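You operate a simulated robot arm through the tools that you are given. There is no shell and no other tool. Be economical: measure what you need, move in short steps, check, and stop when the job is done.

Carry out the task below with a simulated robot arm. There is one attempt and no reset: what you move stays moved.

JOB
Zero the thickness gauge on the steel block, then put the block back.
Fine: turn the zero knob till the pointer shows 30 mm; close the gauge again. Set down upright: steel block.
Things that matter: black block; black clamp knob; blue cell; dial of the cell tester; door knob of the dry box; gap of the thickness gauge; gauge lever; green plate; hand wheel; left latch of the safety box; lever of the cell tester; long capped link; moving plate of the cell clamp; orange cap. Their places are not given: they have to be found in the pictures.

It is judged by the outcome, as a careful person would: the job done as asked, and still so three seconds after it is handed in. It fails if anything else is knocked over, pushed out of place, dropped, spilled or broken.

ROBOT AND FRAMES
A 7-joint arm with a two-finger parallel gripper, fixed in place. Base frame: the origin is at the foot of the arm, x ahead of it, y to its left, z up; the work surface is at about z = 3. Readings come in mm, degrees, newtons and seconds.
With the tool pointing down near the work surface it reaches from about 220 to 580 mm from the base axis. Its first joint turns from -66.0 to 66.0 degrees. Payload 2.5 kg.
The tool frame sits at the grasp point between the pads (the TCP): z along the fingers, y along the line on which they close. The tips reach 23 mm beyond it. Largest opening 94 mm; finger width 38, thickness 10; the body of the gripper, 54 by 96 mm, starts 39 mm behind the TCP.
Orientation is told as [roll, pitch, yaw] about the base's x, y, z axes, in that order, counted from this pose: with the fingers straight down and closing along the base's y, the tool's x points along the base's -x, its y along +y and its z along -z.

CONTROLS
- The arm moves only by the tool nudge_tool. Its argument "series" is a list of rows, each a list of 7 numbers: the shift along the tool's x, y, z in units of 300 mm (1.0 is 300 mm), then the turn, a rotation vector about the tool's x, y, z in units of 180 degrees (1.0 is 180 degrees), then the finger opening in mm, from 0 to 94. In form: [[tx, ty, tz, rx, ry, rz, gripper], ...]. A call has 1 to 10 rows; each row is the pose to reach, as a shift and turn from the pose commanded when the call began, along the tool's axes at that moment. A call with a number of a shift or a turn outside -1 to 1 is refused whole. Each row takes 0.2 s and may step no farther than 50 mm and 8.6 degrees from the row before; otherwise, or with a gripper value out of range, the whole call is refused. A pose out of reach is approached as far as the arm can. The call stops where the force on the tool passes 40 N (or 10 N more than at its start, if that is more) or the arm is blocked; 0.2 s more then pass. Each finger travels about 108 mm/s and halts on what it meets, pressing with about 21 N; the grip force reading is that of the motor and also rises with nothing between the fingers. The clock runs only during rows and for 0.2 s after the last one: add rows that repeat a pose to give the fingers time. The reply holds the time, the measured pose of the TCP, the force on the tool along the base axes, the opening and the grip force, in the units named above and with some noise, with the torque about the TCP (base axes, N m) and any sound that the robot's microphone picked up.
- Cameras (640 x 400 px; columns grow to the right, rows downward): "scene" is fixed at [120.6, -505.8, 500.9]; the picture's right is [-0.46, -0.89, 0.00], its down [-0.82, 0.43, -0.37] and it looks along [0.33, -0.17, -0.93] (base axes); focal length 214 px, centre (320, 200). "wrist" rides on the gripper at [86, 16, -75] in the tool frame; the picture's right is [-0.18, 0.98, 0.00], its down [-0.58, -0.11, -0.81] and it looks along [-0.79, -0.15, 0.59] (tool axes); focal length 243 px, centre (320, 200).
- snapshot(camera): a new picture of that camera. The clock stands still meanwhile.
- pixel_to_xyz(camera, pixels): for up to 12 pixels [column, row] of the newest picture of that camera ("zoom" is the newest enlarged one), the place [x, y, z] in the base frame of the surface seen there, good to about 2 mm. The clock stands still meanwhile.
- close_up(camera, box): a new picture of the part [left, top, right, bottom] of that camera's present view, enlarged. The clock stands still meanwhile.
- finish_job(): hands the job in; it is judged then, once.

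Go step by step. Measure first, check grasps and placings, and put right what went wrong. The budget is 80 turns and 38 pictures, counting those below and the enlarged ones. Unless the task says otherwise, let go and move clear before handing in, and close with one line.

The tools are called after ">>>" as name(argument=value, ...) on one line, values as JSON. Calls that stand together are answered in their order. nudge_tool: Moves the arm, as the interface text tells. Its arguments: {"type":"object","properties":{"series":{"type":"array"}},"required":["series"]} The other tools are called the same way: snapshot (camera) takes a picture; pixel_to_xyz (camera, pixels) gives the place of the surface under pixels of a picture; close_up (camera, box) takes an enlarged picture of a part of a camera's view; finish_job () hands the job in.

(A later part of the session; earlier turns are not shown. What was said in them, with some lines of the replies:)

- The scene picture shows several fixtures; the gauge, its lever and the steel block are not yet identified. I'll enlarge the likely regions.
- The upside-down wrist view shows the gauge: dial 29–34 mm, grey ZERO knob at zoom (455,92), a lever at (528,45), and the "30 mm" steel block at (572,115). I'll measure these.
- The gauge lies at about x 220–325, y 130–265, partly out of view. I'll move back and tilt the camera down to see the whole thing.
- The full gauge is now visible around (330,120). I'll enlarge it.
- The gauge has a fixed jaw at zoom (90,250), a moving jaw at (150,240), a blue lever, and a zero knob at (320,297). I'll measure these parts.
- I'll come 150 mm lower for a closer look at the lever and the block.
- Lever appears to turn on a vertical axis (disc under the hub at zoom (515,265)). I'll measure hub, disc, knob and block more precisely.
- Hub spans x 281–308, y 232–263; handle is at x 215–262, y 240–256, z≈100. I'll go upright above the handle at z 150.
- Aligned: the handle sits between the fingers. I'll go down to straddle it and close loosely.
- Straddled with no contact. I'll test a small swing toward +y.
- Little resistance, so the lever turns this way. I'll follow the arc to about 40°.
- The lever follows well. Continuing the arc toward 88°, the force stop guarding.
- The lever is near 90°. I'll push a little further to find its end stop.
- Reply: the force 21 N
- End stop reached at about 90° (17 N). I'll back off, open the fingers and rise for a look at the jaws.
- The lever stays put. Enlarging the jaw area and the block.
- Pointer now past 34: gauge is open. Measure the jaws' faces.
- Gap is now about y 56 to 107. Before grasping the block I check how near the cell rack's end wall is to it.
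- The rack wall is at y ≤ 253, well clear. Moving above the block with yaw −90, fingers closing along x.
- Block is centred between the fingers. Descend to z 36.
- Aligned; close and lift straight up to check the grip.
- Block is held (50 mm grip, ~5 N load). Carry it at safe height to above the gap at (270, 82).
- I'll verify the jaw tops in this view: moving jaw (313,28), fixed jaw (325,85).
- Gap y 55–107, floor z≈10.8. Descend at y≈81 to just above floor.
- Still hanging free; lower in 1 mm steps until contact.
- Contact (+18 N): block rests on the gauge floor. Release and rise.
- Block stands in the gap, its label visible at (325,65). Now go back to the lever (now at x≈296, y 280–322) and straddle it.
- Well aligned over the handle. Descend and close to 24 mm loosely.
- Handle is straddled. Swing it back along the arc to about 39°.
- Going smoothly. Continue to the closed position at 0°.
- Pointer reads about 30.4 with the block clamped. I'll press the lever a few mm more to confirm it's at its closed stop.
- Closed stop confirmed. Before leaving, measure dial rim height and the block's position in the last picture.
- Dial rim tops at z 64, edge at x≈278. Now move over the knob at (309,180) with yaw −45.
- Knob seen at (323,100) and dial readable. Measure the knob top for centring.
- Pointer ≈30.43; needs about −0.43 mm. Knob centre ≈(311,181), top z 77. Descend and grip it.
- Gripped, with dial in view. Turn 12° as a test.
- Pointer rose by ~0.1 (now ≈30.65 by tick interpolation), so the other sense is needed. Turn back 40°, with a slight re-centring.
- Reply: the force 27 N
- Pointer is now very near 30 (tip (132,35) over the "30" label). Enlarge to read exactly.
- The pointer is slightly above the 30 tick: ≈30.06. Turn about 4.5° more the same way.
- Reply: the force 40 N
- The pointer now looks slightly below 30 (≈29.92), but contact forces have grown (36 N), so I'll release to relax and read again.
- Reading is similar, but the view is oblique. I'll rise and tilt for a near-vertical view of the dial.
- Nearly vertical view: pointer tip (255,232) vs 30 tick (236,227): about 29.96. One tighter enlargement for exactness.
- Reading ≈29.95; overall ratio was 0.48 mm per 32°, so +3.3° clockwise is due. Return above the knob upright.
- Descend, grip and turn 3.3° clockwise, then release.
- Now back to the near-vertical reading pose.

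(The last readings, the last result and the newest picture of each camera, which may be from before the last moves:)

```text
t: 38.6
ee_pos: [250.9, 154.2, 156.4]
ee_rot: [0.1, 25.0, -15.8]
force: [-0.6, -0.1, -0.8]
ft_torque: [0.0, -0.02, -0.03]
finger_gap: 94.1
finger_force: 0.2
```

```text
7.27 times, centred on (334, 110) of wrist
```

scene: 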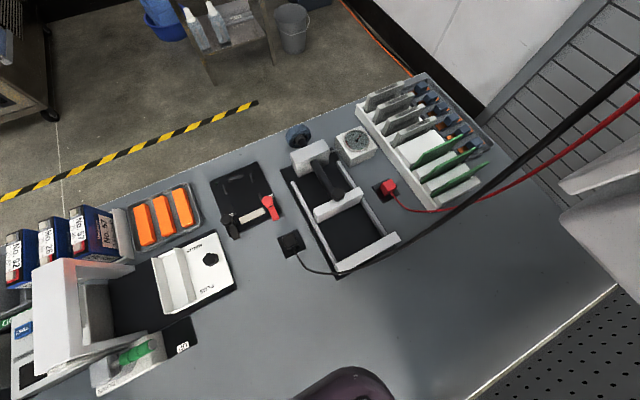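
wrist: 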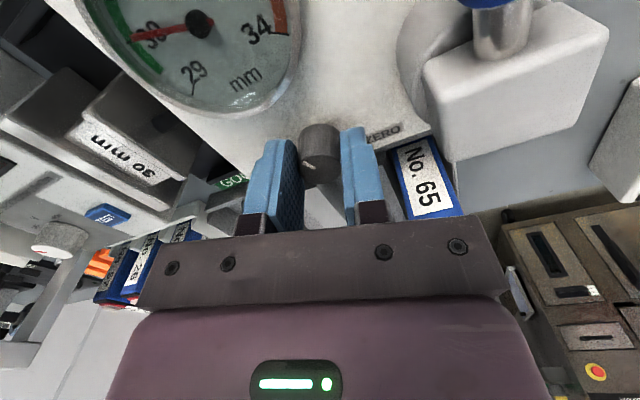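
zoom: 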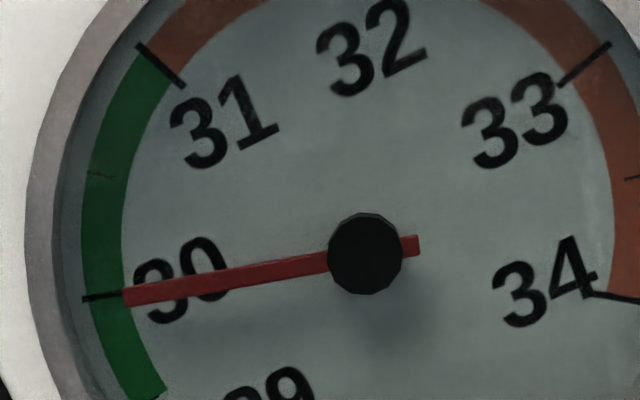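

The pointer now lies right on the 30 tick. Next: reopen the gauge; move upright above the closed lever.

>>> nudge_tool(series=[[0.035, 0.072, 0.0, 0, -0.035, 0, 80], [0.069, 0.144, 0.005, 0, -0.07, 0, 60], [0.104, 0.216, 0.015, 0, -0.105, 0, 40], [0.138, 0.288, 0.031, 0, -0.139, 0, 38], [0.138, 0.288, 0.031, 0, -0.139, 0, 38]])

```text
t: 39.8
ee_pos: [234.2, 248.1, 165.9]
ee_rot: [0.1, -0.1, -15.9]
force: [-0.6, 0.3, 1.2]
ft_torque: [-0.01, 0.0, 0.0]
finger_gap: 37.9
finger_force: 0.0
```

Straighten yaw and descend over the handle, closing loosely.

>>> nudge_tool(series=[[0, 0, 0, 0, 0, -0.044, 38], [0, 0, 0, 0, 0, -0.088, 38], [0, 0, 0.11, 0, 0, -0.088, 38], [0, 0, 0.213, 0, 0, -0.088, 38], [0, 0, 0.213, 0, 0, -0.088, 24], [0, 0, 0.213, 0, 0, -0.088, 24]])

```text
t: 41.2
ee_pos: [234.4, 248.1, 101.7]
ee_rot: [-0.1, -0.1, -0.1]
force: [-0.7, 0.1, -0.3]
ft_torque: [0.0, 0.0, 0.01]
finger_gap: 24.3
finger_force: 0.1
```

Straddled. Swing open along the arc to 40°.

>>> nudge_tool(series=[[-0.0017, 0.0263, 0, 0, 0, 0.044, 24], [-0.0073, 0.052, 0, 0, 0, 0.089, 24], [-0.0163, 0.0767, 0, 0, 0, 0.133, 24], [-0.0287, 0.0997, 0, 0, 0, 0.178, 24], [-0.044, 0.121, 0, 0, 0, 0.222, 24]])

>>> nudge_tool(series=[[-0.002, 0.026, 0, 0, 0, 0.044, 24], [-0.0073, 0.052, 0, 0, 0, 0.089, 24], [-0.0163, 0.0767, 0, 0, 0, 0.133, 24], [-0.0287, 0.0997, 0, 0, 0, 0.178, 24], [-0.044, 0.121, 0, 0, 0, 0.222, 24], [-0.0595, 0.137, 0, 0, 0, 0.267, 24]])

```text
t: 42.4
ee_pos: [248.0, 283.8, 100.6]
ee_rot: [0.0, 0.0, -40.1]
force: [-1.5, -0.1, 1.4]
ft_torque: [-0.04, 0.0, 0.01]
finger_gap: 24.3
finger_force: 0.5
```

```text
t: 43.8
ee_pos: [287.6, 304.9, 100.2]
ee_rot: [0.1, 0.0, -88.1]
force: [0.4, -1.1, 0.0]
ft_torque: [0.02, 0.0, -0.02]
finger_gap: 24.2
finger_force: 0.0
```

Push to the open stop, then back off, open and rise.

>>> nudge_tool(series=[[0, 0.022, 0, 0, 0, 0.011, 24], [0, 0.036, 0, 0, 0, 0.011, 24]])

>>> nudge_tool(series=[[0, -0.012, 0, 0, 0, 0, 34], [0, -0.015, 0, 0, 0, 0, 40], [0, -0.015, -0.1, 0, 0, 0, 50], [0, -0.015, -0.21, 0, 0, 0, 64]])

>>> snapshot(camera="wrist")

```text
t: 44.4
ee_pos: [297.4, 305.1, 99.2]
ee_rot: [-0.3, -0.2, -90.0]
force: [-10.6, -4.4, 8.3]
ft_torque: [-0.18, 0.13, -0.13]
finger_gap: 28.7
finger_force: 5.1
```

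```text
t: 45.4
ee_pos: [294.3, 305.7, 163.6]
ee_rot: [0.0, 0.1, -89.9]
force: [0.8, 0.7, 0.1]
ft_torque: [0.0, 0.01, 0.0]
finger_gap: 63.8
finger_force: 0.0
```

```text
3 pictures are left
```

wrist: 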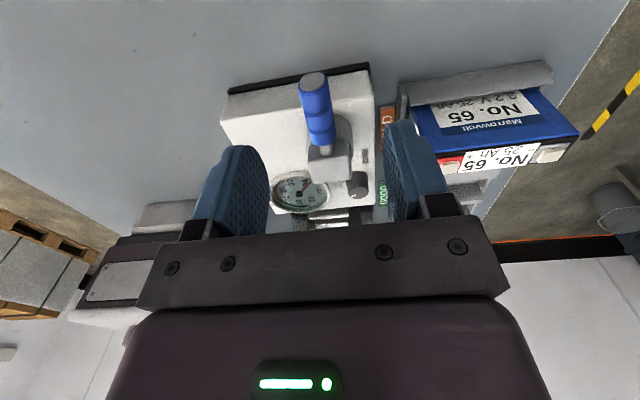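

Gauge open. Travel back above the gap and measure where the block sits now.

>>> nudge_tool(series=[[-0.152, -0.016, 0, 0, 0, 0, 70], [-0.304, -0.032, 0, 0, 0, 0, 70], [-0.456, -0.048, 0, 0, 0, 0, 70], [-0.608, -0.064, 0, 0, 0, 0, 70], [-0.76, -0.08, 0, 0, 0, 0, 70], [-0.76, -0.08, 0, 0, 0, 0, 70]])

>>> snapshot(camera="wrist")

```text
t: 46.8
ee_pos: [270.4, 75.8, 162.4]
ee_rot: [0.0, 0.0, -90.0]
force: [-0.1, -0.4, 1.0]
ft_torque: [0.01, 0.0, 0.01]
finger_gap: 70.1
finger_force: 0.0
```

```text
2 pictures are left
```

wrist: 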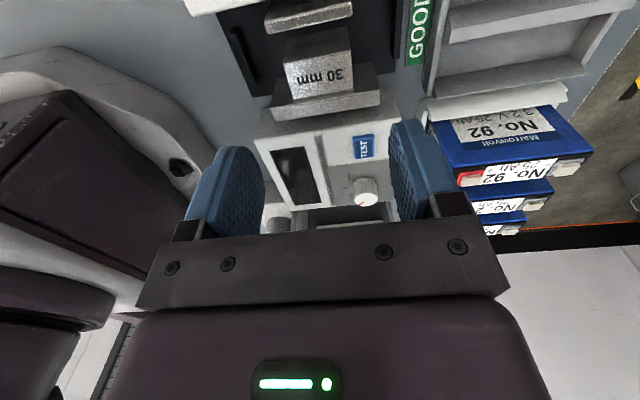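

>>> pixel_to_xyz(camera="wrist", pixels=[[287, 66], [350, 58], [318, 66], [290, 92], [350, 84], [320, 92], [274, 118], [318, 108], [270, 20], [312, 25], [289, 78], [352, 72]])

```text
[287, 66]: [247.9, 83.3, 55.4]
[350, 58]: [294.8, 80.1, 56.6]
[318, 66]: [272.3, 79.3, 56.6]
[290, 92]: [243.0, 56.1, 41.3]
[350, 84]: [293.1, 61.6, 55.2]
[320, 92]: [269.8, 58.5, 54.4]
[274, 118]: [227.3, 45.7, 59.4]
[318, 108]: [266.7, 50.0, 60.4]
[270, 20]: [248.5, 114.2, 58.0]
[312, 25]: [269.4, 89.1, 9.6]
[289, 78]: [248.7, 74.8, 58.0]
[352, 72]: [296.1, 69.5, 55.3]
```

Block is at x≈246–296, y≈55.5–85.5 against the fixed jaw. I'll grip it with the TCP at y≈78 so the fingers clear the fixed jaw.

>>> nudge_tool(series=[[0.003, 0.001, 0.12, 0, 0, 0, 70], [0.003, 0.001, 0.24, 0, 0, 0, 70], [0.003, 0.001, 0.34, 0, 0, 0, 70], [0.003, 0.001, 0.388, 0, 0, 0, 70]])

>>> nudge_tool(series=[[0, 0, 0, 0, 0, 0, 56], [0, 0, 0, 0, 0, 0, 40], [0, 0, 0, 0, 0, 0, 40], [0, 0, 0, 0, 0, 0, 40]])

```text
t: 47.8
ee_pos: [270.5, 78.4, 47.4]
ee_rot: [0.0, 0.0, -90.0]
force: [0.4, 0.0, 0.1]
ft_torque: [0.02, 0.02, -0.01]
finger_gap: 70.0
finger_force: 0.1
```

```text
t: 48.8
ee_pos: [270.4, 77.4, 46.5]
ee_rot: [0.0, 0.1, -90.0]
force: [0.6, 0.2, -0.2]
ft_torque: [0.09, -0.01, -0.03]
finger_gap: 49.8
finger_force: 20.8
```

Gripped. Lift: up a little, ease off the fixed jaw, then rise.

>>> nudge_tool(series=[[0.003, 0, -0.007, 0, 0, 0, 40], [0.012, 0, -0.02, 0, 0, 0, 40], [0.012, 0, -0.15, 0, 0, 0, 40], [0.012, 0, -0.28, 0, 0, 0, 40], [0.012, 0, -0.4, 0, 0, 0, 40]])

```text
t: 50.0
ee_pos: [271.8, 80.9, 166.9]
ee_rot: [0.0, 0.0, -90.1]
force: [-0.2, 0.2, -5.8]
ft_torque: [0.06, 0.0, 0.04]
finger_gap: 49.8
finger_force: 20.6
```

Held. Carry back over its original place.

>>> nudge_tool(series=[[0.128, 0.055, 0, 0, 0, 0, 40], [0.257, 0.11, 0, 0, 0, 0, 40], [0.385, 0.166, 0, 0, 0, 0, 40], [0.513, 0.221, 0, 0, 0, 0, 40], [0.642, 0.276, 0, 0, 0, 0, 40], [0.77, 0.331, 0, 0, 0, 0, 40]])

>>> nudge_tool(series=[[0, 0, 0.12, 0, 0, 0, 40], [0, 0, 0.24, 0, 0, 0, 40], [0, 0, 0.34, 0, 0, 0, 40], [0, 0, 0.41, 0, 0, 0, 40]])

```text
t: 51.4
ee_pos: [369.0, 312.3, 166.0]
ee_rot: [0.0, -0.1, -90.0]
force: [-0.9, 1.0, -5.0]
ft_torque: [0.03, 0.0, -0.02]
finger_gap: 49.9
finger_force: 21.1
```

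```text
t: 52.4
ee_pos: [368.8, 312.5, 43.4]
ee_rot: [0.0, -0.1, -90.0]
force: [0.1, -0.7, -4.4]
ft_torque: [0.03, 0.01, 0.05]
finger_gap: 50.0
finger_force: 20.7
```

Lower gently to contact.

>>> nudge_tool(series=[[0, 0, 0.007, 0, 0, 0, 40], [0, 0, 0.014, 0, 0, 0, 40], [0, 0, 0.017, 0, 0, 0, 40]])

>>> nudge_tool(series=[[0, 0, 0.003, 0, 0, 0, 40]])

```text
t: 53.2
ee_pos: [369.4, 313.4, 38.8]
ee_rot: [0.0, 0.1, -90.0]
force: [-0.3, 0.1, -5.0]
ft_torque: [0.06, 0.0, -0.04]
finger_gap: 49.9
finger_force: 20.8
```

```text
t: 53.6
ee_pos: [370.1, 312.6, 38.7]
ee_rot: [0.0, 0.0, -90.1]
force: [-0.4, -0.5, -4.8]
ft_torque: [0.05, -0.01, -0.02]
finger_gap: 49.9
finger_force: 21.4
```

>>> nudge_tool(series=[[0, 0, 0.003, 0, 0, 0, 40]])

>>> nudge_tool(series=[[0, 0, 0.002, 0, 0, 0, 40]])

```text
t: 54.0
ee_pos: [370.0, 312.9, 38.2]
ee_rot: [0.0, 0.1, -90.0]
force: [-0.6, -0.7, -3.3]
ft_torque: [0.05, 0.06, 0.0]
finger_gap: 49.8
finger_force: 21.3
```

```text
t: 54.4
ee_pos: [370.7, 312.9, 37.3]
ee_rot: [-0.1, 0.0, -90.0]
force: [-2.5, -3.0, 5.7]
ft_torque: [-0.06, 0.3, 0.01]
finger_gap: 50.0
finger_force: 21.2
```

Contact with the table. Release, rise, and move toward the lever.

>>> nudge_tool(series=[[0, 0, 0, 0, 0, 0, 52], [0, 0, 0, 0, 0, 0, 72], [0, 0, 0, 0, 0, 0, 72], [0, 0, -0.1, 0, 0, 0, 72], [0, 0, -0.25, 0, 0, 0, 72], [0, 0, -0.4, 0, 0, 0, 60], [-0.03, -0.12, -0.42, 0, 0, 0, 40], [-0.03, -0.25, -0.42, 0, 0, 0, 38], [-0.03, -0.25, -0.42, 0, 0, 0, 38]])

>>> snapshot(camera="wrist")

```text
t: 56.4
ee_pos: [294.2, 301.4, 161.8]
ee_rot: [-0.1, -0.1, -90.0]
force: [-1.0, 0.6, 0.4]
ft_torque: [-0.01, 0.0, -0.02]
finger_gap: 38.2
finger_force: 0.0
```

```text
1 pictures are left
```

wrist: 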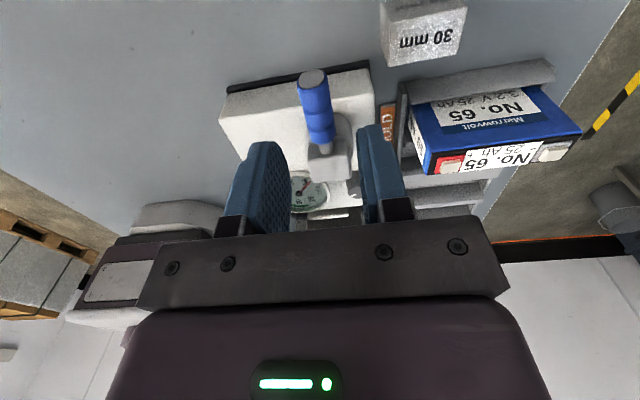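

The block stands upright at (425,30). I'll measure its place while straddling the lever.

>>> pixel_to_xyz(camera="wrist", pixels=[[388, 25], [460, 10], [392, 60], [455, 48], [420, 20], [424, 42]])

>>> nudge_tool(series=[[0, 0.003, 0.1, 0, 0, 0, 38], [0, 0.003, 0.2, 0, 0, 0, 38], [0, 0.003, 0.2, 0, 0, 0, 26], [0, 0.003, 0.2, 0, 0, 0, 26]])

```text
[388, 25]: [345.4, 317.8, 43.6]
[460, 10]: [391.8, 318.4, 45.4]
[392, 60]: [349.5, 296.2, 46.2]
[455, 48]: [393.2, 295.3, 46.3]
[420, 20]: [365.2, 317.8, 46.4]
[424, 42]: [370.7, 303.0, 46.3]
```

```text
t: 57.4
ee_pos: [297.1, 302.9, 102.5]
ee_rot: [0.0, 0.0, -90.0]
force: [0.3, 0.2, 0.6]
ft_torque: [0.01, 0.05, 0.05]
finger_gap: 26.2
finger_force: 0.0
```

Block is back in place (x≈346–394, y≈291–320, top 46). Now swing the lever closed, the same way as before.

>>> nudge_tool(series=[[-0.004, -0.045, 0, 0, 0, -0.047, 24], [-0.01, -0.071, 0, 0, 0, -0.094, 24], [-0.0197, -0.0957, 0, 0, 0, -0.142, 24], [-0.0327, -0.119, 0, 0, 0, -0.189, 24], [-0.0493, -0.14, 0, 0, 0, -0.236, 24], [-0.0687, -0.158, 0, 0, 0, -0.283, 24]])

>>> nudge_tool(series=[[-0.0019, -0.0251, 0, 0, 0, -0.044, 24], [-0.0071, -0.0496, 0, 0, 0, -0.089, 24], [-0.0155, -0.0732, 0, 0, 0, -0.133, 24], [-0.0274, -0.0953, 0, 0, 0, -0.178, 24], [-0.0402, -0.1132, 0, 0, 0, -0.217, 24], [-0.0465, -0.121, 0, 0, 0, -0.217, 24]])

>>> nudge_tool(series=[[0, -0.01, 0, 0, 0, 0, 24], [0, -0.018, 0, 0, 0, 0, 24]])

```text
t: 58.8
ee_pos: [249.6, 282.7, 101.5]
ee_rot: [0.0, 0.0, -39.0]
force: [-0.9, 1.1, -0.2]
ft_torque: [0.03, -0.01, -0.01]
finger_gap: 24.1
finger_force: 0.3
```

```text
t: 60.2
ee_pos: [237.6, 245.8, 102.3]
ee_rot: [0.0, -0.1, 0.1]
force: [0.6, -0.4, -1.1]
ft_torque: [-0.01, 0.01, -0.04]
finger_gap: 23.7
finger_force: 0.0
```

```text
t: 60.8
ee_pos: [238.0, 240.9, 102.9]
ee_rot: [0.2, -0.1, 0.1]
force: [2.5, 13.0, -9.8]
ft_torque: [-0.09, 0.06, 0.22]
finger_gap: 29.5
finger_force: 6.2
```

Closed stop felt (13 N). Back off, open, rise clear and take the last picture.

>>> nudge_tool(series=[[0, 0.01, 0, 0, 0, 0, 30], [0, 0.022, 0, 0, 0, 0, 40], [0, 0.022, -0.1, 0, 0, 0, 40], [0, 0.022, -0.25, 0, 0, 0, 60], [0.05, 0.022, -0.4, 0, 0.03, 0, 94], [0.1, 0.022, -0.5, 0, 0.07, 0, 94], [0.15, 0.022, -0.6, 0, 0.1, 0, 94]])

>>> snapshot(camera="wrist")

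```text
t: 62.4
ee_pos: [191.1, 247.4, 282.3]
ee_rot: [0.0, 18.1, -0.1]
force: [-0.1, 0.1, -0.7]
ft_torque: [0.04, 0.0, -0.01]
finger_gap: 94.2
finger_force: 0.0
```

```text
0 pictures are left
```

wrist: 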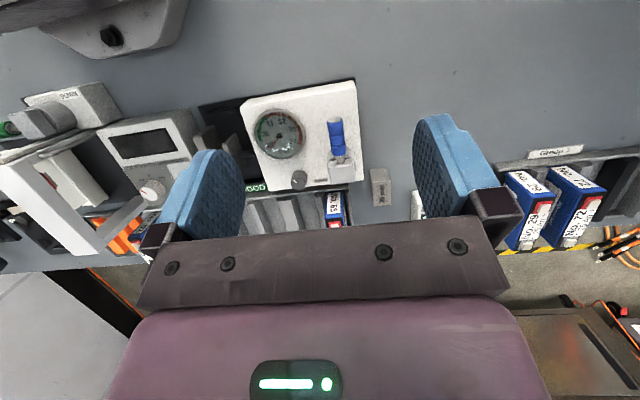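

The lever is closed (335,135), the pointer is back at its rest position, and the block stands upright at its original place (380,188). The arm is clear, so I'm handing in.

>>> finish_job()

```text
The job is handed in.
```

The thickness gauge now reads 30 mm on the steel block, as closely as I could read the dial. The block is back upright in its place, the gauge is closed again, and the arm is clear.
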